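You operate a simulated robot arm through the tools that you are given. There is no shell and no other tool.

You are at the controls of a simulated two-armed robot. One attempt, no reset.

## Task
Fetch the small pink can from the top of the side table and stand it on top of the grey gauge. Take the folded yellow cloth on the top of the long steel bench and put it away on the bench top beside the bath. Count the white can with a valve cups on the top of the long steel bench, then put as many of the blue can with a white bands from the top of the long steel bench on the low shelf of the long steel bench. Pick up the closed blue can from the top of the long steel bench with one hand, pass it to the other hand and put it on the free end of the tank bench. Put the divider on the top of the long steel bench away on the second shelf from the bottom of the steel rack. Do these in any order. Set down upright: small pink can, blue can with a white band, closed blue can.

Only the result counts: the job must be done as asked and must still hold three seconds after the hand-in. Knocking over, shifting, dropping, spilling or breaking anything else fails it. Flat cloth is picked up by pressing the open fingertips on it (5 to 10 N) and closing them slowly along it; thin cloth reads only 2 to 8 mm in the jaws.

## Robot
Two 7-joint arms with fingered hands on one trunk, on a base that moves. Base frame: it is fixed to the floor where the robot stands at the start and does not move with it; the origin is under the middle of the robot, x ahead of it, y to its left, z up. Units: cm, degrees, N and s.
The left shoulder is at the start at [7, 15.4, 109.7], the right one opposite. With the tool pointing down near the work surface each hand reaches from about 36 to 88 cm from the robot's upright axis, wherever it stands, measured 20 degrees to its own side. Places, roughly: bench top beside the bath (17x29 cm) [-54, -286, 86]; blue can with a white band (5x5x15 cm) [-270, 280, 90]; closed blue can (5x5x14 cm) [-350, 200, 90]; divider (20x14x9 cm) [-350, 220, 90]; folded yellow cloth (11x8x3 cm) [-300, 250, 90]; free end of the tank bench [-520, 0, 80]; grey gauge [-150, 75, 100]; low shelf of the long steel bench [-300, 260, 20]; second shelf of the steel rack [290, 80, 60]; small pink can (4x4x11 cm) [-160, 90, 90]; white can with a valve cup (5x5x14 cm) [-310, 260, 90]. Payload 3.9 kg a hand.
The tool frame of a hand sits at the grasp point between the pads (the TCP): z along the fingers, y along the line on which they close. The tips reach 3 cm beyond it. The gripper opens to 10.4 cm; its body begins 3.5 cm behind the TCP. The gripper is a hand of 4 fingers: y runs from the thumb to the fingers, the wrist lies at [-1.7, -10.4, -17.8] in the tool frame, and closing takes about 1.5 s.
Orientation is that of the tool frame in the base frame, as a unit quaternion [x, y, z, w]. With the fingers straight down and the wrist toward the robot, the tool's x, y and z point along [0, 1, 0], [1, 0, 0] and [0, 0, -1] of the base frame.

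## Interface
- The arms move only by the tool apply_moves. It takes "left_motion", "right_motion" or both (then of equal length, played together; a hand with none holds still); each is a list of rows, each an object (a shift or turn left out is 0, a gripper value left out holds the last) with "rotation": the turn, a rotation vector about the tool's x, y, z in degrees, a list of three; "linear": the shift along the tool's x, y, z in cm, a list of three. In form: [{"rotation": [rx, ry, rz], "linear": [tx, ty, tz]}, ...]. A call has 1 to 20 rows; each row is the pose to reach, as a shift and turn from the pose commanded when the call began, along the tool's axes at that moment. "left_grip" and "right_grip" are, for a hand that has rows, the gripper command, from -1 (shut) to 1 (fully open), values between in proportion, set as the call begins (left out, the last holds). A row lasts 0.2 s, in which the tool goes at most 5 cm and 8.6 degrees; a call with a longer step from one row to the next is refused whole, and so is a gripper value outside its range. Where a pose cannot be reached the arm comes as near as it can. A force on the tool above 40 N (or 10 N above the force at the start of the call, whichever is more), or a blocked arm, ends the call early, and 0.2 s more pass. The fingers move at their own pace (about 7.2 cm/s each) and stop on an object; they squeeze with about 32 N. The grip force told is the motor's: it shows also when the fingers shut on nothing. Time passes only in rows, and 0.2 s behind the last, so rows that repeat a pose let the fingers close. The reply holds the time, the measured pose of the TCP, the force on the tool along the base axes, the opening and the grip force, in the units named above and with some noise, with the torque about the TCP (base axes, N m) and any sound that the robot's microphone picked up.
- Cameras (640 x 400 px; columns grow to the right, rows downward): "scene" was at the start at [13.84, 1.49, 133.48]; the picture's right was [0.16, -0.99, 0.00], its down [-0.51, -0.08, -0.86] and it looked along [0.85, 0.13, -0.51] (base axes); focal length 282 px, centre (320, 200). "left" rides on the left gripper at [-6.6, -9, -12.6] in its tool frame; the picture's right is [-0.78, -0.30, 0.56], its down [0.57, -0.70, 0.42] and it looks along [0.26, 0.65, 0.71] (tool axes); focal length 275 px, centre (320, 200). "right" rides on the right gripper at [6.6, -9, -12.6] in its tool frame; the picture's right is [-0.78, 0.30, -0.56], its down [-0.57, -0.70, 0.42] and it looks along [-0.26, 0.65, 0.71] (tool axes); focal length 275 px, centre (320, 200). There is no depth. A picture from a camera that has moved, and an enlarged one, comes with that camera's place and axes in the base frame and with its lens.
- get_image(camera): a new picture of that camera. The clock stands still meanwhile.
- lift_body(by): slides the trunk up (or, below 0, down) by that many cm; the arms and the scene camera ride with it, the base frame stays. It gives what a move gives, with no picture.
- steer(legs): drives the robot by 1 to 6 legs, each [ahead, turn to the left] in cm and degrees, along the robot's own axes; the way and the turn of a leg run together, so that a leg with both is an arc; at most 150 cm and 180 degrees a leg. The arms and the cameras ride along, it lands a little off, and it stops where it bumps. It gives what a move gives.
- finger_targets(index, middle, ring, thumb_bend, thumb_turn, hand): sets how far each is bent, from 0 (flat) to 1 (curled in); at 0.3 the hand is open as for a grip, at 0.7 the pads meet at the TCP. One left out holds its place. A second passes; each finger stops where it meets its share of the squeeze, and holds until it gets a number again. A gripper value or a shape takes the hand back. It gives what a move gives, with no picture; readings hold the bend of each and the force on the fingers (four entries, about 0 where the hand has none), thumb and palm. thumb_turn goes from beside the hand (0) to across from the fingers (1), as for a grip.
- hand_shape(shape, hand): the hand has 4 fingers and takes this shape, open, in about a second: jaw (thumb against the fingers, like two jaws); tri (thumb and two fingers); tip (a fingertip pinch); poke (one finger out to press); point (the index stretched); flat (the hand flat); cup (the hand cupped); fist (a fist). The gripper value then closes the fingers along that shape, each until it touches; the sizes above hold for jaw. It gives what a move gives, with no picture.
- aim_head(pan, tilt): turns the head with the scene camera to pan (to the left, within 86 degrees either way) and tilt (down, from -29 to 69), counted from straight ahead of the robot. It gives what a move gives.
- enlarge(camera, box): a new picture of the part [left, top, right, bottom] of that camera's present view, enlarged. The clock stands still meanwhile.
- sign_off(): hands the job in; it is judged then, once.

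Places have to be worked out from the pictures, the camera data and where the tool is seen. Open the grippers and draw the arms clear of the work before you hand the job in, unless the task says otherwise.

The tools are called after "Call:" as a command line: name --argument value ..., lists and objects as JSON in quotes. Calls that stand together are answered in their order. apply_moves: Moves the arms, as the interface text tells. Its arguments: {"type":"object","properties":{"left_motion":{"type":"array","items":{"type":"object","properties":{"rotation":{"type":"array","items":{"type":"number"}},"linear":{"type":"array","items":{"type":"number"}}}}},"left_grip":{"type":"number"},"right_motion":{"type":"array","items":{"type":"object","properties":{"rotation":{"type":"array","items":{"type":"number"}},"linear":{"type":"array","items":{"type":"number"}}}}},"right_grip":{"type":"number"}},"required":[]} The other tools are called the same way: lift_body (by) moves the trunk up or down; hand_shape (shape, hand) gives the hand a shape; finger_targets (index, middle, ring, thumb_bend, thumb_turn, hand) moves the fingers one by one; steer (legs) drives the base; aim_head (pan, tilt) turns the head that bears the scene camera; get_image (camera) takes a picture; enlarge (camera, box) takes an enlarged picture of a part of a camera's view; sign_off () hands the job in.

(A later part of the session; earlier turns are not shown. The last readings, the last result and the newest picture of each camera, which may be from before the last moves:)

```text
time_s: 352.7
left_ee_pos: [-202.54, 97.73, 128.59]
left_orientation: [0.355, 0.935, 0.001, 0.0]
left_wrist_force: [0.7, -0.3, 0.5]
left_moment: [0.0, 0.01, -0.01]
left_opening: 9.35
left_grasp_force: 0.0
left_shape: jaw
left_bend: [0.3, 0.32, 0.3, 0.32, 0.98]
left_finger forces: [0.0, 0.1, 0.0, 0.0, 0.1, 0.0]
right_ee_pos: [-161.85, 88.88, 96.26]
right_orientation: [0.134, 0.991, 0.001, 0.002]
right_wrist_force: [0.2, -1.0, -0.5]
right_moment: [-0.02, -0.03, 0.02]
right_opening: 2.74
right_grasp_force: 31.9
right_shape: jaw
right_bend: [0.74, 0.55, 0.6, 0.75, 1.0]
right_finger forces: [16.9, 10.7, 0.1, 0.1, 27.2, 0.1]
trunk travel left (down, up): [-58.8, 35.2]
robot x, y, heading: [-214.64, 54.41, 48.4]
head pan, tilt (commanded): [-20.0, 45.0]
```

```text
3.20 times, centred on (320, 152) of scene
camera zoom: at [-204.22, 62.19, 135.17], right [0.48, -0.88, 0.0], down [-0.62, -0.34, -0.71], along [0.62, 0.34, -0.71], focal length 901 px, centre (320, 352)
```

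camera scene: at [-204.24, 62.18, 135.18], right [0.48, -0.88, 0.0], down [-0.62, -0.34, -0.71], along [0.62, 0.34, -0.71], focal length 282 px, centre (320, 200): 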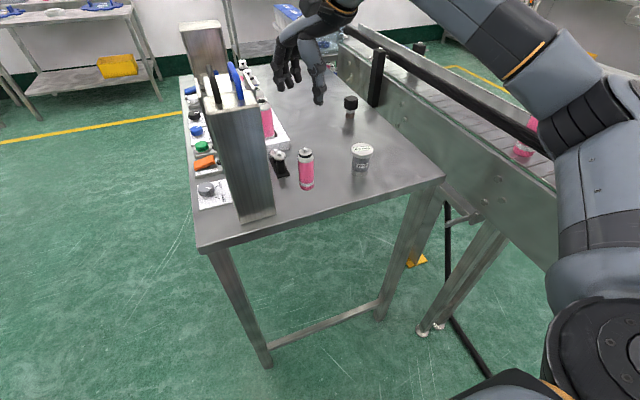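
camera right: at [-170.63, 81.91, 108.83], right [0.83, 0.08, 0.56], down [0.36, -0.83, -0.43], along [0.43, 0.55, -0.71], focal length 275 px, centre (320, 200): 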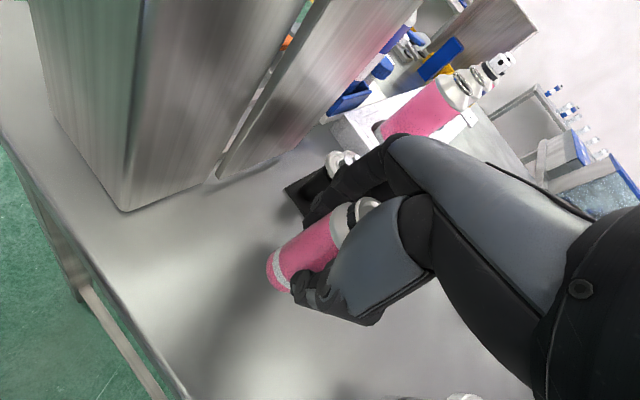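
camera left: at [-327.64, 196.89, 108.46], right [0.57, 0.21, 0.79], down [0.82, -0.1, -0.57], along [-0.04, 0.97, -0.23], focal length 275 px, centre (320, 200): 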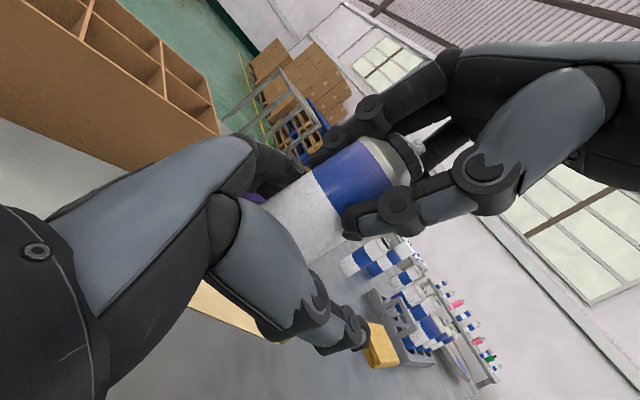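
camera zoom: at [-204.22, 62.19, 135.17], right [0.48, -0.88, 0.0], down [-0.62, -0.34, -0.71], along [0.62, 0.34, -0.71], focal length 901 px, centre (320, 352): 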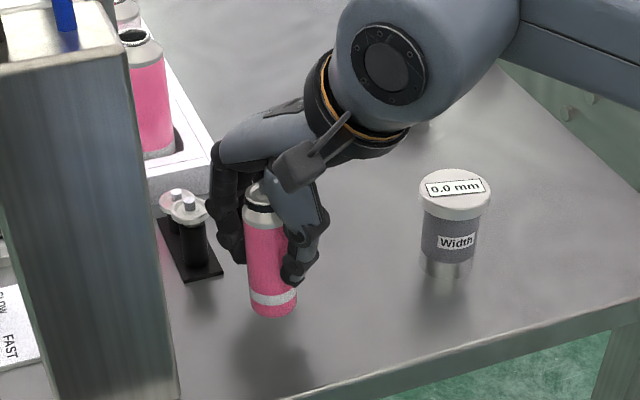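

Gripped with 32 N. I lift straight up and check the can's tilt.

Call:
apply_moves --right_motion '[{"linear": [0, 0, -2]}, {"linear": [0, 0, -6]}, {"linear": [0, 0, -10]}, {"linear": [0, 0, -14]}, {"linear": [0, 0, -18]}, {"linear": [0, 0, -18]}]'

Call:
get_image --camera "right"

Call:
get_image --camera "scene"

```text
time_s: 354.1
left_ee_pos: [-202.65, 97.82, 128.38]
left_orientation: [0.355, 0.935, 0.002, 0.0]
left_wrist_force: [0.4, -1.3, -0.4]
left_moment: [0.01, -0.03, 0.02]
left_opening: 9.33
left_grasp_force: 0.1
left_shape: jaw
left_bend: [0.3, 0.32, 0.3, 0.32, 0.98]
left_finger forces: [0.0, 0.0, 0.1, 0.1, 0.0, 0.0]
right_ee_pos: [-161.92, 88.88, 114.38]
right_orientation: [0.136, 0.991, 0.0, 0.0]
right_wrist_force: [0.1, -0.3, -0.9]
right_moment: [0.0, 0.01, 0.0]
right_opening: 2.69
right_grasp_force: 32.1
right_shape: jaw
right_bend: [0.74, 0.55, 0.6, 0.75, 1.0]
right_finger forces: [17.0, 10.9, 0.0, 0.0, 27.3, 0.0]
trunk travel left (down, up): [-58.8, 35.2]
robot x, y, heading: [-214.98, 54.24, 48.5]
head pan, tilt (commanded): [-20.0, 45.0]
```

```text
taken
camera right: at [-170.62, 81.86, 126.85], right [0.83, 0.08, 0.56], down [0.36, -0.83, -0.43], along [0.43, 0.55, -0.71], focal length 275 px, centre (320, 200)
```

right: 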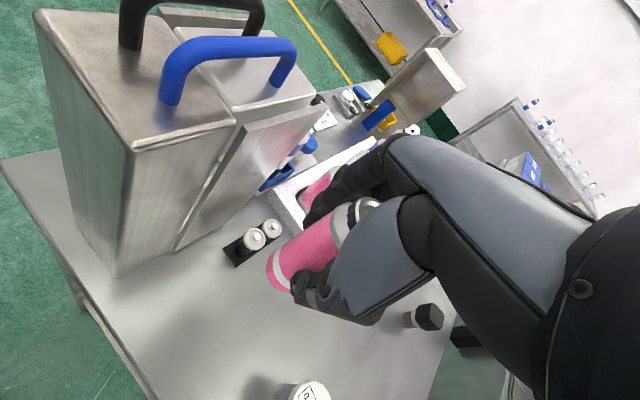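

```text
taken
camera scene: at [-204.16, 62.19, 135.17], right [0.48, -0.88, 0.0], down [-0.62, -0.34, -0.71], along [0.62, 0.34, -0.71], focal length 282 px, centre (320, 200)
```

scene: 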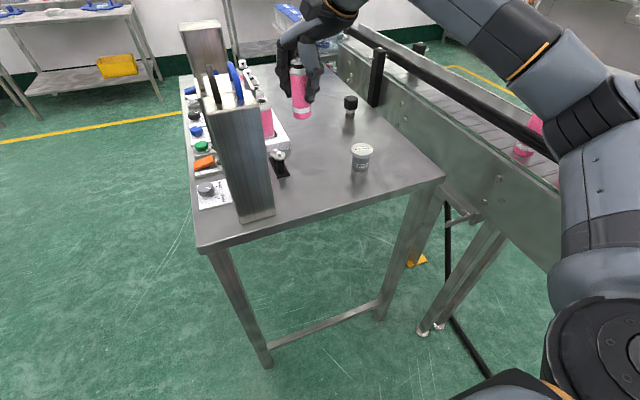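

I zoom in to measure the can's axis and bottom relative to the tool.

Call:
enlarge --camera "scene" --box '[250, 40, 350, 102]'

Call:
enlarge --camera "scene" --box '[250, 65, 350, 127]'

Call:
enlarge --camera "right" --box '[240, 180, 400, 280]'

```text
6.40 times, centred on (300, 71) of scene
camera zoom: at [-204.16, 62.19, 135.17], right [0.48, -0.88, 0.0], down [-0.62, -0.34, -0.71], along [0.62, 0.34, -0.71], focal length 1801 px, centre (448, 1026)
```

zoom: 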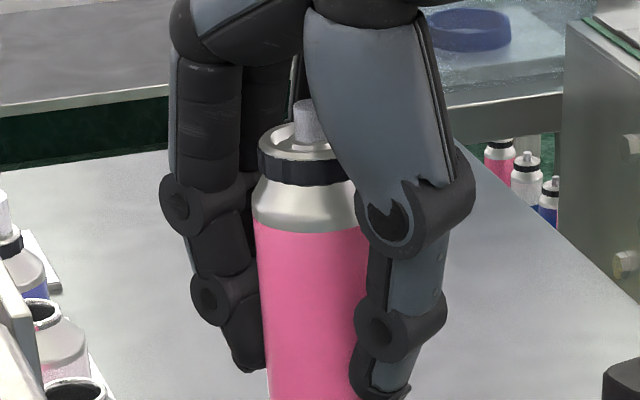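

```text
6.40 times, centred on (300, 96) of scene
camera zoom: at [-204.16, 62.19, 135.17], right [0.48, -0.88, 0.0], down [-0.62, -0.34, -0.71], along [0.62, 0.34, -0.71], focal length 1801 px, centre (448, 866)
```

zoom: 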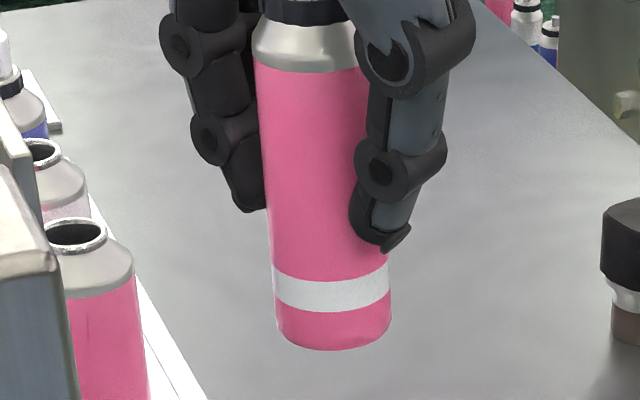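

```text
4.00 times, centred on (320, 230) of right
camera zoom: at [-170.62, 81.86, 126.85], right [0.83, 0.08, 0.56], down [0.36, -0.83, -0.43], along [0.43, 0.55, -0.71], focal length 1101 px, centre (320, 80)
```

zoom: 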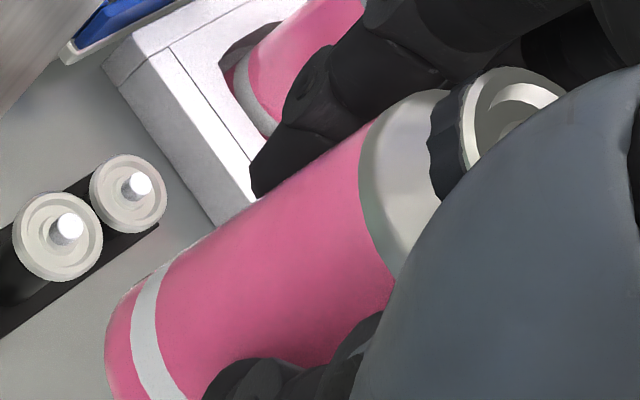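

The can hangs practically upright with its bottom about 0.4 cm ahead of the TCP axis. I move it over the gauge top [-150.3, 80.1] at the current height.

Call:
apply_moves --right_motion '[{"linear": [-3.5, -1.5, 0]}, {"linear": [-7, -3, 0]}, {"linear": [-10.5, -4.4, 0]}, {"linear": [-13.6, -5.74, 0]}, {"linear": [-13.6, -5.74, 0]}, {"linear": [-13.6, -5.74, 0]}]'

Call:
get_image --camera "scene"

Call:
get_image --camera "right"

```text
time_s: 355.5
left_ee_pos: [-202.67, 97.76, 128.57]
left_orientation: [0.355, 0.935, 0.001, 0.0]
left_wrist_force: [0.8, -0.7, -0.2]
left_moment: [-0.01, 0.0, -0.01]
left_opening: 9.35
left_grasp_force: 0.0
left_shape: jaw
left_bend: [0.3, 0.32, 0.3, 0.32, 0.98]
left_finger forces: [0.0, 0.0, 0.1, 0.0, 0.0, 0.1]
right_ee_pos: [-161.04, 86.45, 113.47]
right_orientation: [0.137, 0.991, 0.001, -0.001]
right_wrist_force: [-0.2, -0.5, 0.4]
right_moment: [0.02, -0.01, 0.03]
right_opening: 2.7
right_grasp_force: 32.4
right_shape: jaw
right_bend: [0.74, 0.55, 0.6, 0.75, 1.0]
right_finger forces: [17.1, 11.1, 0.1, 0.0, 27.5, 0.0]
right hand out of reach, approached as far as the arm can: row 1, 2, 3, 4, 5, 6
trunk travel left (down, up): [-58.8, 35.2]
robot x, y, heading: [-214.81, 54.24, 48.5]
head pan, tilt (commanded): [-20.0, 45.0]
```

```text
taken
camera scene: at [-204.21, 62.14, 135.18], right [0.48, -0.88, 0.0], down [-0.62, -0.34, -0.71], along [0.62, 0.34, -0.71], focal length 282 px, centre (320, 200)
```

scene: 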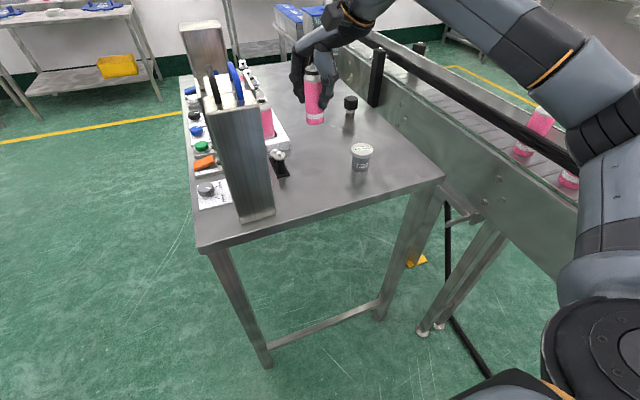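

```text
taken
camera right: at [-169.88, 79.52, 125.93], right [0.83, 0.07, 0.56], down [0.36, -0.83, -0.43], along [0.43, 0.55, -0.71], focal length 275 px, centre (320, 200)
```

right: 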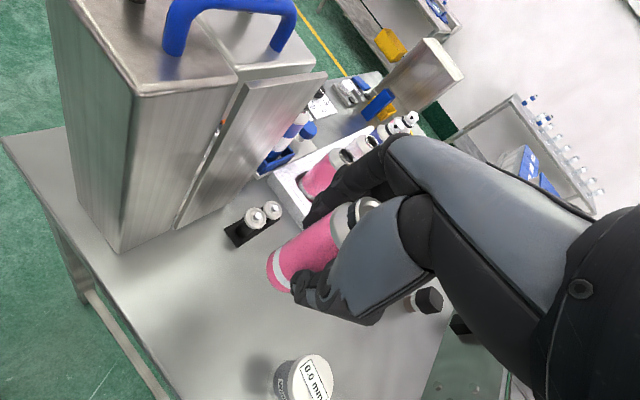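

With this yaw the wrist cannot go further right. I rotate the hand clockwise again by 38° (the can is round) and then shift over the gauge.

Call:
apply_moves --right_motion '[{"rotation": [0, 0, 8], "linear": [-0.5, 0, -1]}, {"rotation": [0, 0, 16], "linear": [-1, 0, -1]}, {"rotation": [0, 0, 24], "linear": [-1.5, 0, -1]}, {"rotation": [0, 0, 32], "linear": [-2, 0, -1]}, {"rotation": [0, 0, 38], "linear": [-3, -0.5, -1]}, {"rotation": [0, 0, 38], "linear": [-6, -1.5, -1]}, {"rotation": [0, 0, 38], "linear": [-9, -2.5, -1]}, {"rotation": [0, 0, 38], "linear": [-11.67, -3.47, -1]}, {"rotation": [0, 0, 38], "linear": [-11.67, -3.47, -1]}]'

Call:
get_image --camera "scene"

Call:
get_image --camera "right"

```text
time_s: 357.5
left_ee_pos: [-202.63, 97.85, 128.52]
left_orientation: [0.354, 0.935, 0.002, -0.001]
left_wrist_force: [0.1, 0.1, -0.5]
left_moment: [0.02, -0.03, 0.02]
left_opening: 9.34
left_grasp_force: 0.1
left_shape: jaw
left_bend: [0.3, 0.32, 0.3, 0.32, 0.98]
left_finger forces: [0.0, 0.1, 0.1, 0.1, 0.0, 0.0]
right_ee_pos: [-150.71, 79.98, 114.52]
right_orientation: [0.45, 0.893, 0.0, 0.001]
right_wrist_force: [0.3, -0.2, -1.1]
right_moment: [0.01, -0.01, -0.01]
right_opening: 2.7
right_grasp_force: 32.1
right_shape: jaw
right_bend: [0.74, 0.55, 0.6, 0.75, 1.0]
right_finger forces: [17.2, 11.2, 0.0, 0.1, 27.5, 0.1]
trunk travel left (down, up): [-58.8, 35.2]
robot x, y, heading: [-214.87, 54.5, 48.7]
head pan, tilt (commanded): [-20.0, 45.0]
```

```text
taken
camera scene: at [-204.23, 62.22, 135.17], right [0.48, -0.88, 0.0], down [-0.62, -0.34, -0.71], along [0.62, 0.34, -0.71], focal length 282 px, centre (320, 200)
```

scene: 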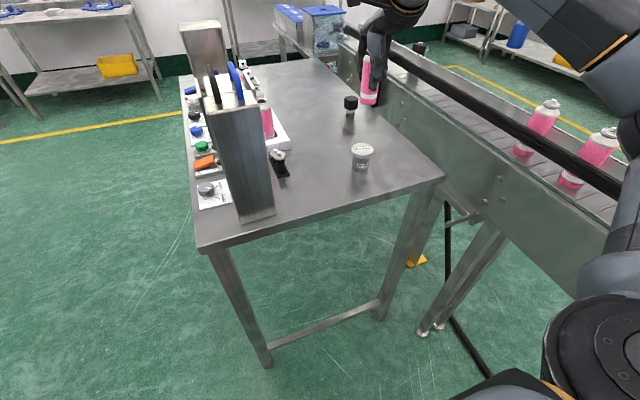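

```text
taken
camera right: at [-161.84, 79.78, 126.96], right [0.7, -0.45, 0.56], down [-0.22, -0.88, -0.43], along [0.68, 0.17, -0.71], focal length 275 px, centre (320, 200)
```

right: 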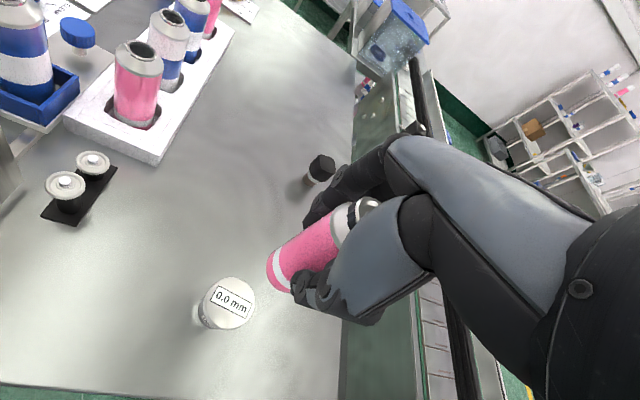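

The gauge disc projects to tool offset (-0.04, 0.56), matching the can's bottom offset. I zoom to verify both precisely.

Call:
enlarge --camera "right" --box '[180, 220, 340, 320]'

Call:
enlarge --camera "scene" --box '[310, 40, 430, 115]'

```text
4.00 times, centred on (260, 270) of right
camera zoom: at [-161.84, 79.78, 126.96], right [0.7, -0.45, 0.56], down [-0.22, -0.88, -0.43], along [0.68, 0.17, -0.71], focal length 1101 px, centre (560, -80)
```

zoom: 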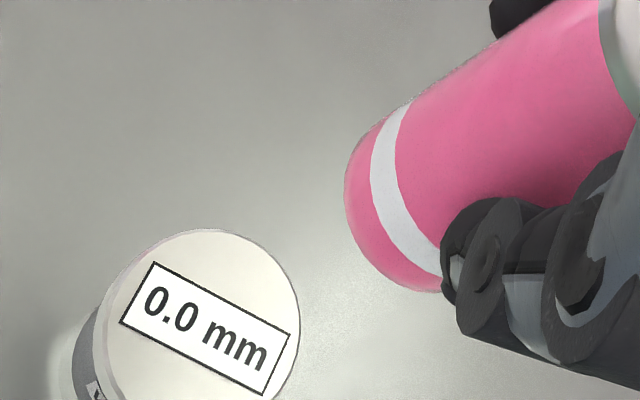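

```text
5.33 times, centred on (370, 78) of scene
camera zoom: at [-204.23, 62.22, 135.17], right [0.48, -0.88, 0.0], down [-0.62, -0.34, -0.71], along [0.62, 0.34, -0.71], focal length 1501 px, centre (53, 853)
```

zoom: 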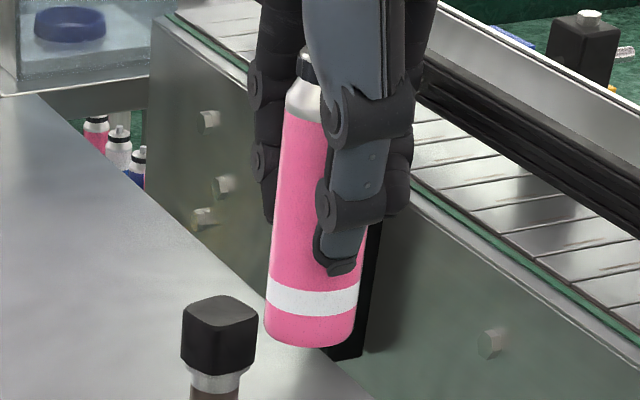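

I correct by (+0.2, -0.5) cm and descend 9.5 cm, then re-check.

Call:
apply_moves --right_motion '[{"linear": [0.2, -0.5, 0]}, {"linear": [0.2, -0.5, 3]}, {"linear": [0.2, -0.5, 6]}, {"linear": [0.2, -0.5, 8.5]}, {"linear": [0.2, -0.5, 9.5]}, {"linear": [0.2, -0.5, 9.5]}]'

Call:
enlarge --camera "right" --box '[180, 200, 380, 325]'

Call:
enlarge --camera "scene" --box '[310, 90, 430, 165]'

```text
time_s: 358.9
left_ee_pos: [-202.55, 97.93, 128.47]
left_orientation: [0.355, 0.935, 0.001, 0.0]
left_wrist_force: [0.2, 0.7, 0.0]
left_moment: [-0.02, -0.02, -0.01]
left_opening: 9.39
left_grasp_force: 0.0
left_shape: jaw
left_bend: [0.3, 0.32, 0.3, 0.32, 0.98]
left_finger forces: [0.0, 0.0, 0.0, 0.0, 0.1, 0.0]
right_ee_pos: [-151.26, 79.81, 104.84]
right_orientation: [0.451, 0.893, 0.001, 0.001]
right_wrist_force: [0.4, -0.7, 0.0]
right_moment: [0.0, 0.0, 0.0]
right_opening: 2.7
right_grasp_force: 32.0
right_shape: jaw
right_bend: [0.74, 0.55, 0.6, 0.75, 1.0]
right_finger forces: [17.1, 11.1, 0.0, 0.0, 27.2, 0.0]
trunk travel left (down, up): [-58.8, 35.2]
robot x, y, heading: [-214.86, 54.32, 48.4]
head pan, tilt (commanded): [-20.0, 45.0]
```

```text
3.20 times, centred on (280, 262) of right
camera zoom: at [-162.41, 79.65, 117.37], right [0.7, -0.45, 0.56], down [-0.22, -0.88, -0.43], along [0.68, 0.17, -0.71], focal length 881 px, centre (448, 0)
```

zoom: 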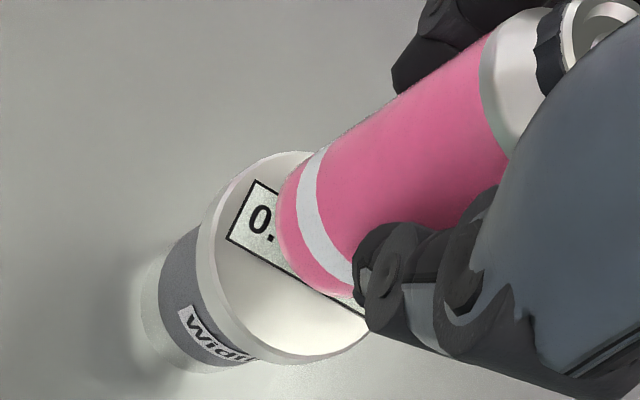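

```text
5.33 times, centred on (370, 128) of scene
camera zoom: at [-204.22, 62.18, 135.17], right [0.48, -0.88, 0.0], down [-0.62, -0.34, -0.71], along [0.62, 0.34, -0.71], focal length 1501 px, centre (53, 587)
```

zoom: 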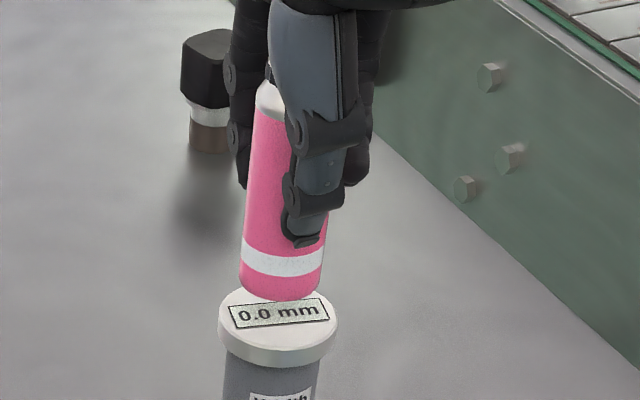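

Both views show the can centred over the disc within ~0.2 cm. I lower the last 2–2.5 cm slowly until light contact.

Call:
apply_moves --right_motion '[{"linear": [0, 0, 0.8]}, {"linear": [0, 0, 1.4]}, {"linear": [0, 0, 1.7]}, {"linear": [0, 0, 1.9]}, {"linear": [0, 0, 2.1]}, {"linear": [0, 0, 2.1]}]'

```text
time_s: 360.3
left_ee_pos: [-202.81, 97.72, 128.59]
left_orientation: [0.355, 0.935, 0.002, 0.0]
left_wrist_force: [0.0, -0.1, -0.3]
left_moment: [-0.01, 0.01, 0.01]
left_opening: 9.34
left_grasp_force: 0.0
left_shape: jaw
left_bend: [0.3, 0.32, 0.3, 0.32, 0.98]
left_finger forces: [0.0, 0.0, 0.1, 0.0, 0.0, 0.1]
right_ee_pos: [-151.33, 79.72, 103.21]
right_orientation: [0.451, 0.893, 0.005, 0.001]
right_wrist_force: [1.4, -0.5, 17.2]
right_moment: [0.14, -0.21, -0.05]
right_opening: 2.79
right_grasp_force: 32.2
right_shape: jaw
right_bend: [0.74, 0.55, 0.6, 0.75, 1.0]
right_finger forces: [19.1, 13.3, 0.1, 0.1, 29.5, 0.0]
trunk travel left (down, up): [-58.8, 35.2]
robot x, y, heading: [-214.12, 54.3, 48.3]
head pan, tilt (commanded): [-20.0, 45.0]
```

Contact at 17 N. I ease up slightly to a light touch.

Call:
apply_moves --right_motion '[{"linear": [0, 0, -0.2]}, {"linear": [0, 0, -0.3]}, {"linear": [0, 0, -0.3]}]'

Call:
enlarge --camera "scene" --box '[310, 90, 430, 165]'

Call:
enlarge --camera "right" --box '[180, 200, 380, 325]'

```text
time_s: 361.1
left_ee_pos: [-202.77, 97.77, 128.58]
left_orientation: [0.355, 0.935, 0.003, 0.0]
left_wrist_force: [0.6, 0.5, 0.3]
left_moment: [-0.01, -0.02, 0.0]
left_opening: 9.33
left_grasp_force: 0.0
left_shape: jaw
left_bend: [0.3, 0.32, 0.3, 0.32, 0.98]
left_finger forces: [0.0, 0.0, 0.0, 0.0, 0.1, 0.0]
right_ee_pos: [-151.33, 79.69, 103.17]
right_orientation: [0.45, 0.893, 0.001, 0.001]
right_wrist_force: [3.5, -0.4, 13.1]
right_moment: [0.12, -0.2, -0.03]
right_opening: 2.8
right_grasp_force: 32.3
right_shape: jaw
right_bend: [0.74, 0.55, 0.6, 0.75, 1.0]
right_finger forces: [19.1, 12.9, 0.0, 0.0, 29.3, 0.0]
trunk travel left (down, up): [-58.8, 35.2]
robot x, y, heading: [-214.3, 54.28, 48.7]
head pan, tilt (commanded): [-20.0, 45.0]
```

```text
5.33 times, centred on (370, 128) of scene
camera zoom: at [-204.4, 62.1, 135.19], right [0.48, -0.88, 0.0], down [-0.62, -0.34, -0.71], along [0.62, 0.34, -0.71], focal length 1501 px, centre (53, 587)
```

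zoom: 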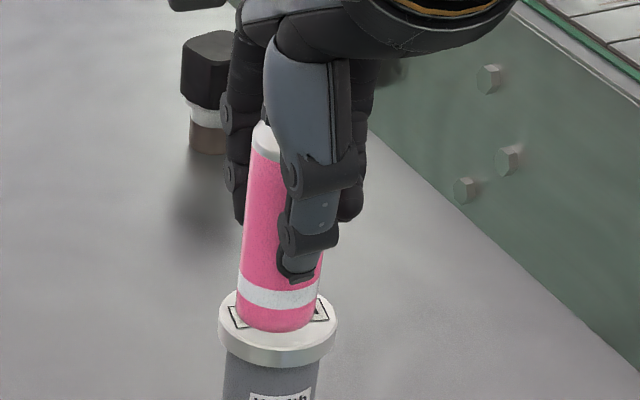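

```text
3.20 times, centred on (280, 262) of right
camera zoom: at [-162.52, 79.6, 115.69], right [0.7, -0.45, 0.56], down [-0.22, -0.88, -0.43], along [0.68, 0.17, -0.71], focal length 881 px, centre (448, 0)
```

zoom: 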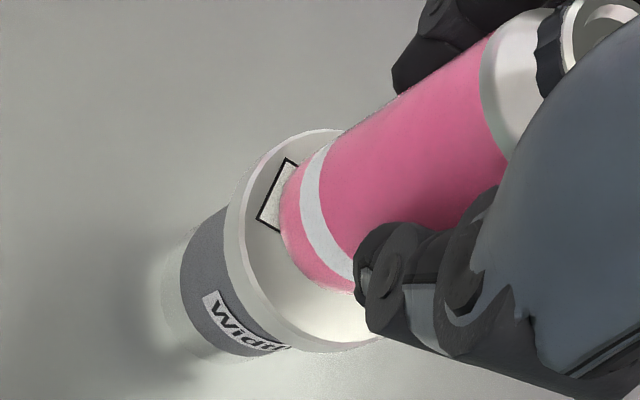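

The can sits centred on the disc. I unload a bit more, then open in two stages.

Call:
apply_moves --right_motion '[{"linear": [0, 0, -0.2]}, {"linear": [0, 0, -0.35]}, {"linear": [0, 0, -0.35]}]'

```text
time_s: 361.9
left_ee_pos: [-202.65, 97.81, 128.56]
left_orientation: [0.355, 0.935, 0.002, -0.001]
left_wrist_force: [0.4, 0.1, 0.6]
left_moment: [-0.04, 0.0, -0.01]
left_opening: 9.35
left_grasp_force: 0.1
left_shape: jaw
left_bend: [0.3, 0.32, 0.3, 0.32, 0.98]
left_finger forces: [0.0, 0.0, 0.0, 0.1, 0.1, 0.0]
right_ee_pos: [-151.19, 79.72, 103.22]
right_orientation: [0.45, 0.893, -0.001, 0.0]
right_wrist_force: [0.1, 0.3, 0.3]
right_moment: [0.07, 0.01, 0.02]
right_opening: 2.78
right_grasp_force: 32.3
right_shape: jaw
right_bend: [0.74, 0.55, 0.6, 0.75, 1.0]
right_finger forces: [18.6, 11.2, 0.0, 0.0, 28.5, 0.0]
trunk travel left (down, up): [-58.8, 35.2]
robot x, y, heading: [-214.63, 54.42, 48.4]
head pan, tilt (commanded): [-20.0, 45.0]
```

Load is about zero now. I open slightly first, then wider.

Call:
apply_moves --right_motion '[{"linear": [0, 0, 0]}, {"linear": [0, 0, 0]}, {"linear": [0, 0, 0]}, {"linear": [0, 0, 0]}]' --right_grip -0.1

Call:
enlarge --camera "scene" --box '[310, 90, 430, 165]'

Call:
get_image --camera "right"

```text
time_s: 362.9
left_ee_pos: [-202.58, 97.67, 128.52]
left_orientation: [0.355, 0.935, 0.001, 0.0]
left_wrist_force: [-0.1, -0.4, -0.2]
left_moment: [-0.01, 0.03, -0.01]
left_opening: 9.37
left_grasp_force: 0.1
left_shape: jaw
left_bend: [0.3, 0.32, 0.3, 0.32, 0.98]
left_finger forces: [0.1, 0.0, 0.0, 0.0, 0.0, 0.1]
right_ee_pos: [-151.32, 79.78, 103.35]
right_orientation: [0.45, 0.893, 0.001, 0.0]
right_wrist_force: [-0.9, 0.0, 0.1]
right_moment: [0.04, -0.01, -0.04]
right_opening: 4.66
right_grasp_force: 0.1
right_shape: jaw
right_bend: [0.74, 0.47, 0.43, 0.71, 1.0]
right_finger forces: [0.1, 0.0, 0.1, 0.1, 0.0, 0.0]
trunk travel left (down, up): [-58.8, 35.2]
robot x, y, heading: [-214.54, 54.41, 48.3]
head pan, tilt (commanded): [-20.0, 45.0]
```

```text
5.33 times, centred on (370, 128) of scene
camera zoom: at [-204.23, 62.17, 135.17], right [0.48, -0.88, 0.0], down [-0.62, -0.34, -0.71], along [0.62, 0.34, -0.71], focal length 1501 px, centre (53, 587)
```

zoom: 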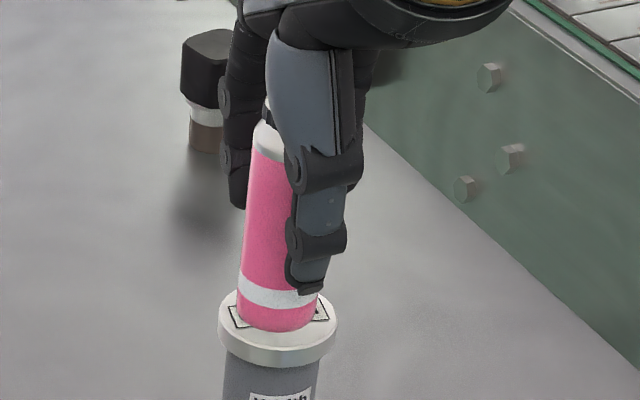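

```text
taken
camera right: at [-162.36, 79.62, 115.95], right [0.7, -0.45, 0.56], down [-0.22, -0.88, -0.43], along [0.68, 0.17, -0.71], focal length 275 px, centre (320, 200)
```

right: 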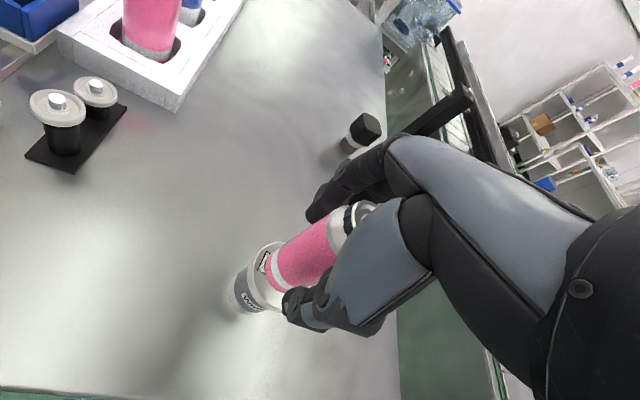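

Released without moving the can. I open wider and rise straight up.

Call:
apply_moves --right_motion '[{"linear": [0, 0, 0]}, {"linear": [0, 0, 0]}, {"linear": [0, 0, 0]}, {"linear": [0, 0, 0]}, {"linear": [0, 0, 0]}]' --right_grip 0.4

Call:
enlarge --camera "scene" --box '[310, 90, 430, 165]'

Call:
get_image --camera "right"

```text
time_s: 364.1
left_ee_pos: [-202.61, 97.88, 128.57]
left_orientation: [0.355, 0.935, 0.001, 0.0]
left_wrist_force: [0.0, -0.2, 0.0]
left_moment: [0.01, -0.01, 0.03]
left_opening: 9.34
left_grasp_force: 0.1
left_shape: jaw
left_bend: [0.3, 0.32, 0.3, 0.32, 0.98]
left_finger forces: [0.1, 0.1, 0.0, 0.0, 0.1, 0.1]
right_ee_pos: [-151.2, 79.81, 103.47]
right_orientation: [0.451, 0.893, 0.001, 0.001]
right_wrist_force: [-0.1, -0.8, 0.0]
right_moment: [-0.03, -0.02, 0.0]
right_opening: 7.27
right_grasp_force: 0.2
right_shape: jaw
right_bend: [0.27, 0.37, 0.34, 0.57, 0.99]
right_finger forces: [0.0, 0.0, 0.0, 0.1, 0.0, 0.0]
trunk travel left (down, up): [-58.8, 35.2]
robot x, y, heading: [-214.73, 54.57, 48.4]
head pan, tilt (commanded): [-20.0, 45.0]
```

```text
5.33 times, centred on (370, 128) of scene
camera zoom: at [-204.23, 62.18, 135.17], right [0.48, -0.88, 0.0], down [-0.62, -0.34, -0.71], along [0.62, 0.34, -0.71], focal length 1501 px, centre (53, 587)
```

zoom: 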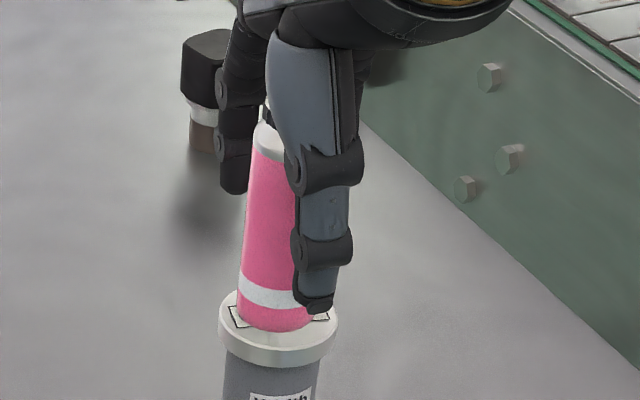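

```text
taken
camera right: at [-162.36, 79.63, 115.94], right [0.7, -0.45, 0.56], down [-0.22, -0.88, -0.43], along [0.68, 0.17, -0.71], focal length 275 px, centre (320, 200)
```

right: 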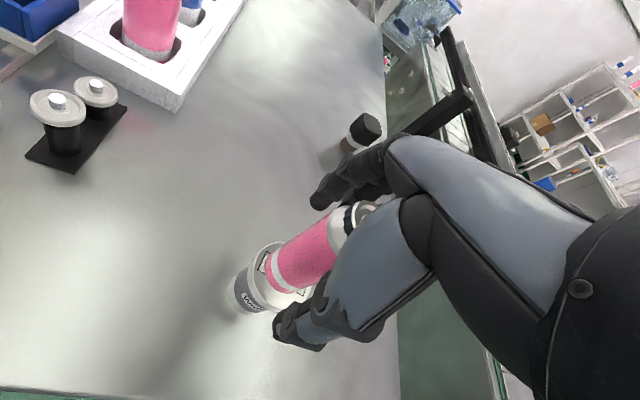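

The can stands on the gauge. I raise the hand straight up, clear of it.

Call:
apply_moves --right_motion '[{"linear": [0, 0, -2]}, {"linear": [0, 0, -5]}, {"linear": [0, 0, -9]}, {"linear": [0, 0, -13]}, {"linear": [0, 0, -17]}, {"linear": [0, 0, -20]}, {"linear": [0, 0, -20]}]'

Call:
get_image --camera "scene"

Call:
get_image --camera "right"

```text
time_s: 365.7
left_ee_pos: [-202.53, 97.81, 128.53]
left_orientation: [0.356, 0.935, 0.001, 0.0]
left_wrist_force: [0.1, -0.7, 0.2]
left_moment: [0.0, 0.03, 0.0]
left_opening: 9.35
left_grasp_force: 0.1
left_shape: jaw
left_bend: [0.3, 0.32, 0.3, 0.32, 0.98]
left_finger forces: [0.0, 0.0, 0.0, 0.0, 0.1, 0.1]
right_ee_pos: [-151.19, 79.86, 123.44]
right_orientation: [0.451, 0.893, 0.0, 0.0]
right_wrist_force: [0.7, -0.2, 0.0]
right_moment: [-0.02, 0.0, 0.0]
right_opening: 7.26
right_grasp_force: 0.0
right_shape: jaw
right_bend: [0.27, 0.37, 0.34, 0.57, 0.99]
right_finger forces: [0.1, 0.0, 0.1, 0.1, 0.0, 0.0]
trunk travel left (down, up): [-58.8, 35.2]
robot x, y, heading: [-214.5, 54.7, 48.3]
head pan, tilt (commanded): [-20.0, 45.0]
```

```text
taken
camera scene: at [-204.18, 62.17, 135.17], right [0.48, -0.88, 0.0], down [-0.62, -0.34, -0.71], along [0.62, 0.34, -0.71], focal length 282 px, centre (320, 200)
```

scene: 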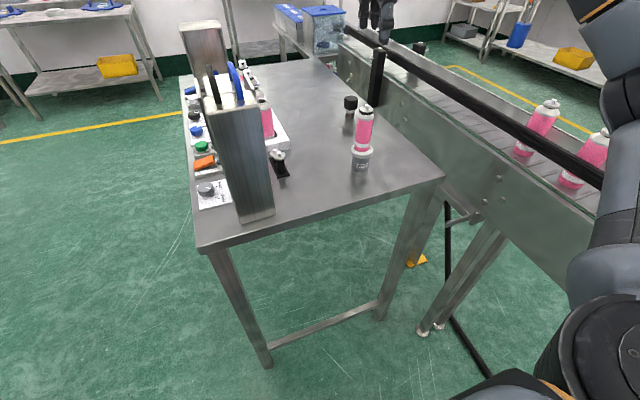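

```text
taken
camera right: at [-162.3, 79.7, 135.98], right [0.7, -0.45, 0.56], down [-0.22, -0.88, -0.43], along [0.68, 0.17, -0.71], focal length 275 px, centre (320, 200)
```

right: 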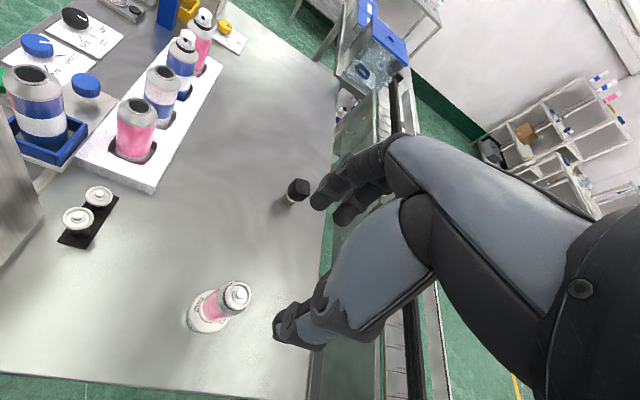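

The pink can stands on the gauge. I retract the right hand to neutral and look straight down to see how far my base reaches, to plan distances.

Call:
apply_moves --right_motion '[{"linear": [-0.8, -4, 0]}, {"rotation": [0, 0, -3], "linear": [-1.6, -8, 0]}, {"rotation": [0, 0, -6], "linear": [-2.4, -12, 0]}, {"rotation": [0, 0, -9], "linear": [-3, -16, 0]}, {"rotation": [0, 0, -12], "linear": [-3.3, -20, 0]}, {"rotation": [0, 0, -12], "linear": [-3.3, -20, 0]}]' --right_grip 1

Call:
lift_body --by 35

Call:
aim_head --pan 0 --tilt 69

Call:
get_image --camera "scene"

```text
time_s: 367.1
left_ee_pos: [-202.52, 97.99, 128.43]
left_orientation: [0.356, 0.935, 0.001, -0.001]
left_wrist_force: [-1.1, 0.5, 0.7]
left_moment: [-0.04, 0.01, -0.01]
left_opening: 9.33
left_grasp_force: 0.0
left_shape: jaw
left_bend: [0.3, 0.32, 0.3, 0.32, 0.98]
left_finger forces: [0.1, 0.0, 0.1, 0.1, 0.0, 0.0]
right_ee_pos: [-165.26, 65.28, 123.28]
right_orientation: [0.354, 0.935, 0.0, -0.001]
right_wrist_force: [0.4, 0.4, -1.1]
right_moment: [-0.01, 0.05, 0.01]
right_opening: 10.37
right_grasp_force: 0.0
right_shape: jaw
right_bend: [0.3, 0.3, 0.3, 0.3, 0.97]
right_finger forces: [0.1, 0.0, 0.0, 0.0, 0.0, 0.0]
trunk travel left (down, up): [-58.8, 35.2]
robot x, y, heading: [-215.24, 54.18, 48.6]
head pan, tilt (commanded): [-20.0, 45.0]
```

```text
time_s: 370.5
left_ee_pos: [-202.63, 97.82, 163.45]
left_orientation: [0.356, 0.935, 0.001, 0.0]
left_wrist_force: [-0.8, -0.3, 0.6]
left_moment: [0.0, 0.02, 0.0]
left_opening: 9.33
left_grasp_force: 0.1
left_shape: jaw
left_bend: [0.3, 0.32, 0.3, 0.32, 0.98]
left_finger forces: [0.1, 0.0, 0.1, 0.0, 0.0, 0.1]
right_ee_pos: [-165.51, 65.12, 158.58]
right_orientation: [0.354, 0.935, 0.0, 0.0]
right_wrist_force: [-0.1, 0.0, -0.4]
right_moment: [0.0, 0.0, 0.01]
right_opening: 10.38
right_grasp_force: 0.2
right_shape: jaw
right_bend: [0.3, 0.3, 0.3, 0.3, 0.97]
right_finger forces: [0.1, 0.0, 0.0, 0.0, 0.0, 0.0]
trunk travel left (down, up): [-93.8, 0.2]
robot x, y, heading: [-214.75, 53.99, 48.4]
head pan, tilt (commanded): [-20.0, 45.0]
```

```text
time_s: 371.4
left_ee_pos: [-202.46, 97.7, 163.54]
left_orientation: [0.356, 0.935, 0.001, -0.001]
left_wrist_force: [-1.2, -0.6, -0.2]
left_moment: [-0.02, 0.02, 0.01]
left_opening: 9.35
left_grasp_force: 0.1
left_shape: jaw
left_bend: [0.3, 0.32, 0.3, 0.32, 0.98]
left_finger forces: [0.0, 0.0, 0.0, 0.0, 0.1, 0.0]
right_ee_pos: [-165.27, 65.09, 158.49]
right_orientation: [0.354, 0.935, 0.0, 0.0]
right_wrist_force: [-0.5, 0.4, -0.9]
right_moment: [0.02, 0.01, -0.02]
right_opening: 10.38
right_grasp_force: 0.1
right_shape: jaw
right_bend: [0.3, 0.3, 0.3, 0.3, 0.97]
right_finger forces: [0.1, 0.1, 0.0, 0.0, 0.0, 0.1]
trunk travel left (down, up): [-93.8, 0.2]
robot x, y, heading: [-214.64, 54.59, 48.5]
head pan, tilt (commanded): [0.0, 68.8]
```

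```text
taken
camera scene: at [-207.66, 62.49, 167.29], right [0.75, -0.66, 0.0], down [-0.62, -0.7, -0.36], along [0.24, 0.27, -0.93], focal length 282 px, centre (320, 200)
```

scene: 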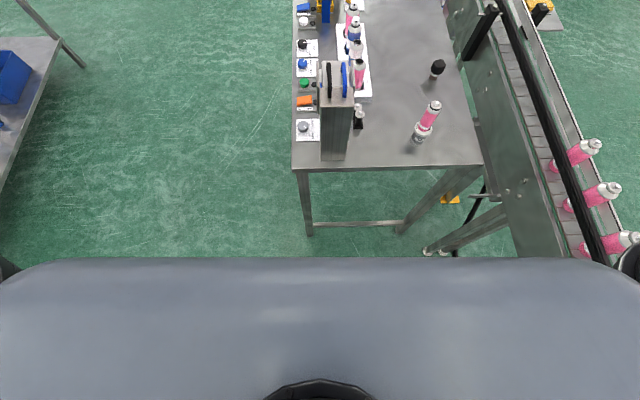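

The base reaches less than ~36 cm forward, so standing 44 cm from a bench edge is fine. I drive to [-279.5,184.6] facing the bench: divider for the left hand, cloth for the right.

Call:
steer --legs '[[0, 68], [72, 0], [72, 0], [0, 23.5]]'

Call:
aim_head --pan 0 --tilt 50

Call:
get_image --camera "scene"

```text
time_s: 383.1
left_ee_pos: [-321.83, 195.13, 163.53]
left_orientation: [-0.421, 0.907, 0.001, -0.001]
left_wrist_force: [0.0, 0.0, 0.8]
left_moment: [0.01, 0.0, -0.02]
left_opening: 9.34
left_grasp_force: 0.0
left_shape: jaw
left_bend: [0.3, 0.32, 0.3, 0.32, 0.98]
left_finger forces: [0.0, 0.0, 0.0, 0.0, 0.1, 0.1]
right_ee_pos: [-290.27, 233.12, 158.47]
right_orientation: [-0.421, 0.907, 0.001, -0.001]
right_wrist_force: [0.0, 0.0, -0.1]
right_moment: [0.0, -0.02, -0.02]
right_opening: 10.38
right_grasp_force: 0.1
right_shape: jaw
right_bend: [0.3, 0.3, 0.3, 0.3, 0.97]
right_finger forces: [0.0, 0.1, 0.0, 0.0, 0.0, 0.0]
trunk travel left (down, up): [-93.8, 0.2]
robot x, y, heading: [-278.17, 184.27, 139.8]
head pan, tilt (commanded): [0.0, 68.8]
```

```text
time_s: 383.9
left_ee_pos: [-321.81, 195.16, 163.46]
left_orientation: [-0.421, 0.907, 0.001, -0.001]
left_wrist_force: [0.0, -0.7, -1.4]
left_moment: [0.01, 0.01, -0.02]
left_opening: 9.36
left_grasp_force: 0.1
left_shape: jaw
left_bend: [0.3, 0.32, 0.3, 0.32, 0.98]
left_finger forces: [0.0, 0.1, 0.1, 0.2, 0.0, 0.0]
right_ee_pos: [-290.31, 233.15, 158.63]
right_orientation: [-0.422, 0.907, 0.002, 0.0]
right_wrist_force: [-0.4, 0.0, 0.1]
right_moment: [0.0, 0.03, 0.01]
right_opening: 10.39
right_grasp_force: 0.1
right_shape: jaw
right_bend: [0.3, 0.3, 0.3, 0.3, 0.97]
right_finger forces: [0.0, 0.0, 0.0, 0.0, 0.0, 0.0]
trunk travel left (down, up): [-93.8, 0.2]
robot x, y, heading: [-278.64, 184.36, 139.7]
head pan, tilt (commanded): [0.0, 50.0]
```

```text
taken
camera scene: at [-288.12, 192.42, 169.48], right [0.64, 0.76, 0.0], down [0.59, -0.49, -0.64], along [-0.49, 0.41, -0.77], focal length 282 px, centre (320, 200)
```

scene: 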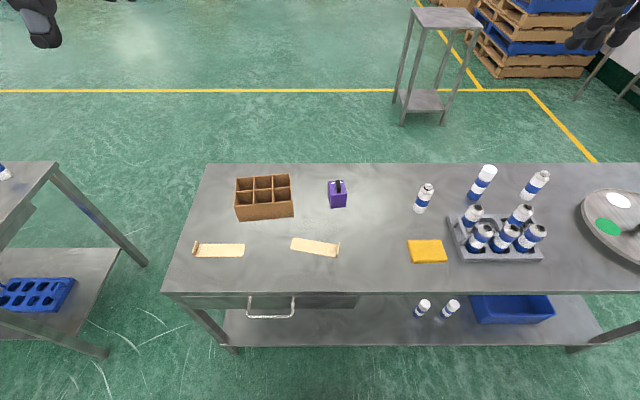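

I zoom in on the divider and on the cloth for precise positions.

Call:
enlarge --camera "scene" --box '[200, 160, 360, 260]'

Call:
enlarge --camera "scene" --box '[370, 200, 530, 300]'

```text
4.00 times, centred on (280, 210) of scene
camera zoom: at [-288.12, 192.42, 169.48], right [0.64, 0.76, 0.0], down [0.59, -0.49, -0.64], along [-0.49, 0.41, -0.77], focal length 1126 px, centre (480, 160)
```

zoom: 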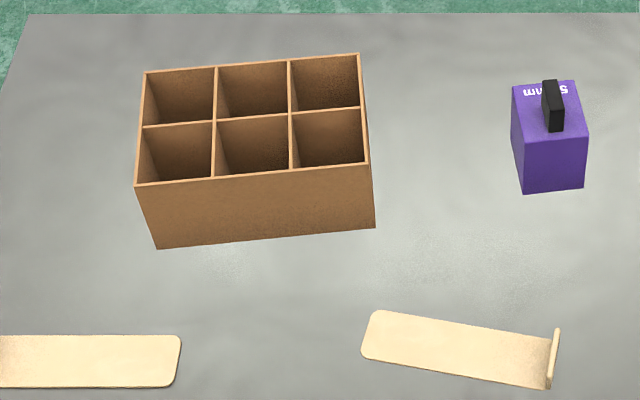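

```text
4.00 times, centred on (450, 250) of scene
camera zoom: at [-288.12, 192.42, 169.48], right [0.64, 0.76, 0.0], down [0.59, -0.49, -0.64], along [-0.49, 0.41, -0.77], focal length 1126 px, centre (-200, 0)
```

zoom: 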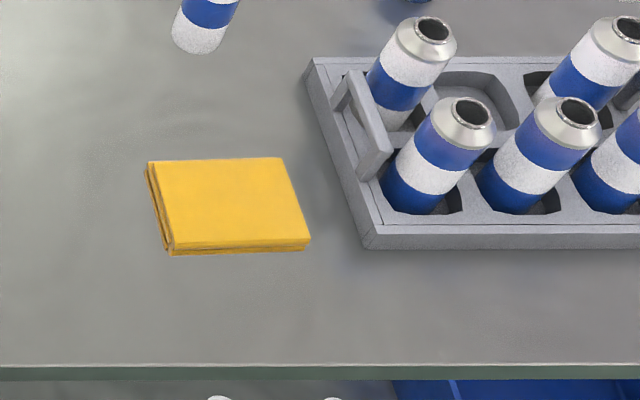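

The divider's middle partition cell is centred at [-351.0, 219.3] (rim z≈96.5), partition heading 57°. I lower the trunk and set the left hand to the "tri" shape so that two fingers and the thumb fit into the middle cells.

Call:
lift_body --by -25

Call:
hand_shape --hand "left" --shape "tri"

Call:
get_image --camera "left"

Call:
aim_head --pan 25 --tilt 35

Call:
get_image --camera "scene"

```text
time_s: 386.5
left_ee_pos: [-322.06, 195.11, 138.58]
left_orientation: [-0.42, 0.907, 0.001, -0.002]
left_wrist_force: [-0.3, -0.1, -0.5]
left_moment: [0.01, 0.01, 0.02]
left_opening: 9.31
left_grasp_force: 0.0
left_shape: jaw
left_bend: [0.3, 0.32, 0.3, 0.32, 0.98]
left_finger forces: [0.0, 0.0, 0.0, 0.0, 0.0, 0.0]
right_ee_pos: [-290.27, 233.14, 133.48]
right_orientation: [-0.422, 0.907, 0.0, 0.0]
right_wrist_force: [0.1, 0.4, -0.2]
right_moment: [0.0, -0.05, 0.01]
right_opening: 10.35
right_grasp_force: 0.1
right_shape: jaw
right_bend: [0.3, 0.3, 0.3, 0.3, 0.97]
right_finger forces: [0.1, 0.0, 0.1, 0.0, 0.0, 0.0]
trunk travel left (down, up): [-68.8, 25.2]
robot x, y, heading: [-278.52, 184.13, 139.6]
head pan, tilt (commanded): [0.0, 50.0]
```

```text
time_s: 387.4
left_ee_pos: [-322.01, 195.15, 138.52]
left_orientation: [-0.42, 0.907, 0.001, -0.001]
left_wrist_force: [0.2, 0.7, -0.8]
left_moment: [0.02, 0.0, 0.0]
left_opening: 10.36
left_grasp_force: 0.1
left_shape: tri
left_bend: [0.3, 0.3, 0.99, 0.3, 0.97]
left_finger forces: [0.0, 0.1, 0.0, 0.0, 0.0, 0.0]
right_ee_pos: [-290.24, 233.17, 133.52]
right_orientation: [-0.421, 0.907, 0.0, -0.001]
right_wrist_force: [1.0, -0.5, -0.1]
right_moment: [-0.01, -0.01, -0.02]
right_opening: 10.38
right_grasp_force: 0.2
right_shape: jaw
right_bend: [0.3, 0.3, 0.3, 0.3, 0.97]
right_finger forces: [0.1, 0.0, 0.0, 0.0, 0.0, 0.0]
trunk travel left (down, up): [-68.8, 25.2]
robot x, y, heading: [-277.9, 183.93, 139.9]
head pan, tilt (commanded): [0.0, 50.0]
```

```text
taken
camera left: at [-310.83, 194.31, 151.08], right [0.73, 0.4, -0.56], down [0.17, -0.89, -0.43], along [-0.67, 0.22, -0.71], focal length 275 px, centre (320, 200)
```

left: 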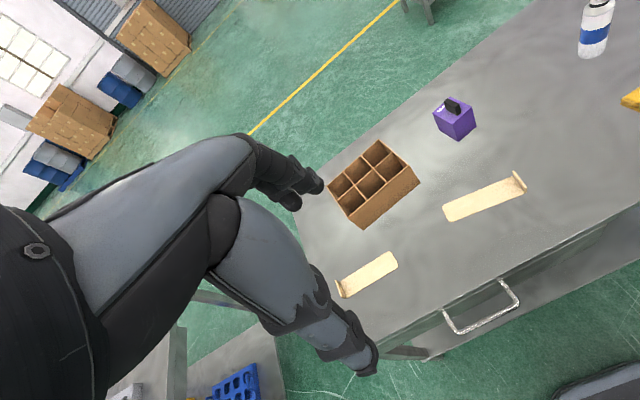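

```text
time_s: 388.3
left_ee_pos: [-321.97, 195.04, 138.55]
left_orientation: [-0.421, 0.907, 0.001, -0.002]
left_wrist_force: [-0.4, 0.0, -0.5]
left_moment: [0.0, 0.03, 0.02]
left_opening: 10.39
left_grasp_force: 0.0
left_shape: tri
left_bend: [0.3, 0.3, 0.99, 0.3, 0.97]
left_finger forces: [0.0, 0.1, 0.0, 0.2, 0.0, 0.0]
right_ee_pos: [-290.36, 233.09, 133.49]
right_orientation: [-0.422, 0.907, 0.002, 0.0]
right_wrist_force: [0.5, 0.7, -0.3]
right_moment: [0.02, 0.01, 0.01]
right_opening: 10.35
right_grasp_force: 0.0
right_shape: jaw
right_bend: [0.3, 0.3, 0.3, 0.3, 0.97]
right_finger forces: [0.0, 0.0, 0.0, 0.0, 0.0, 0.1]
trunk travel left (down, up): [-68.8, 25.2]
robot x, y, heading: [-278.66, 183.91, 140.0]
head pan, tilt (commanded): [25.0, 35.0]
```

```text
taken
camera scene: at [-290.77, 189.76, 146.65], right [0.26, 0.97, 0.0], down [0.55, -0.15, -0.82], along [-0.79, 0.21, -0.57], focal length 282 px, centre (320, 200)
```

scene: 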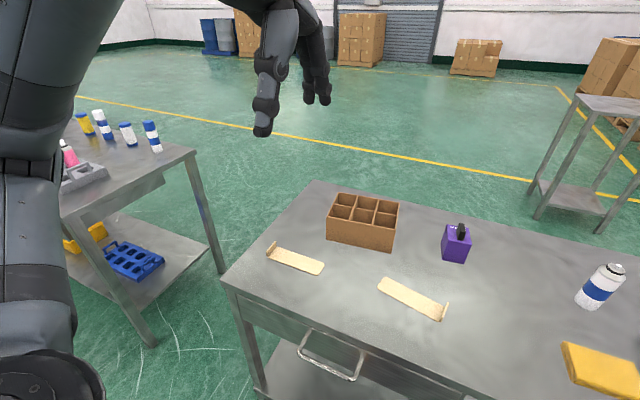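

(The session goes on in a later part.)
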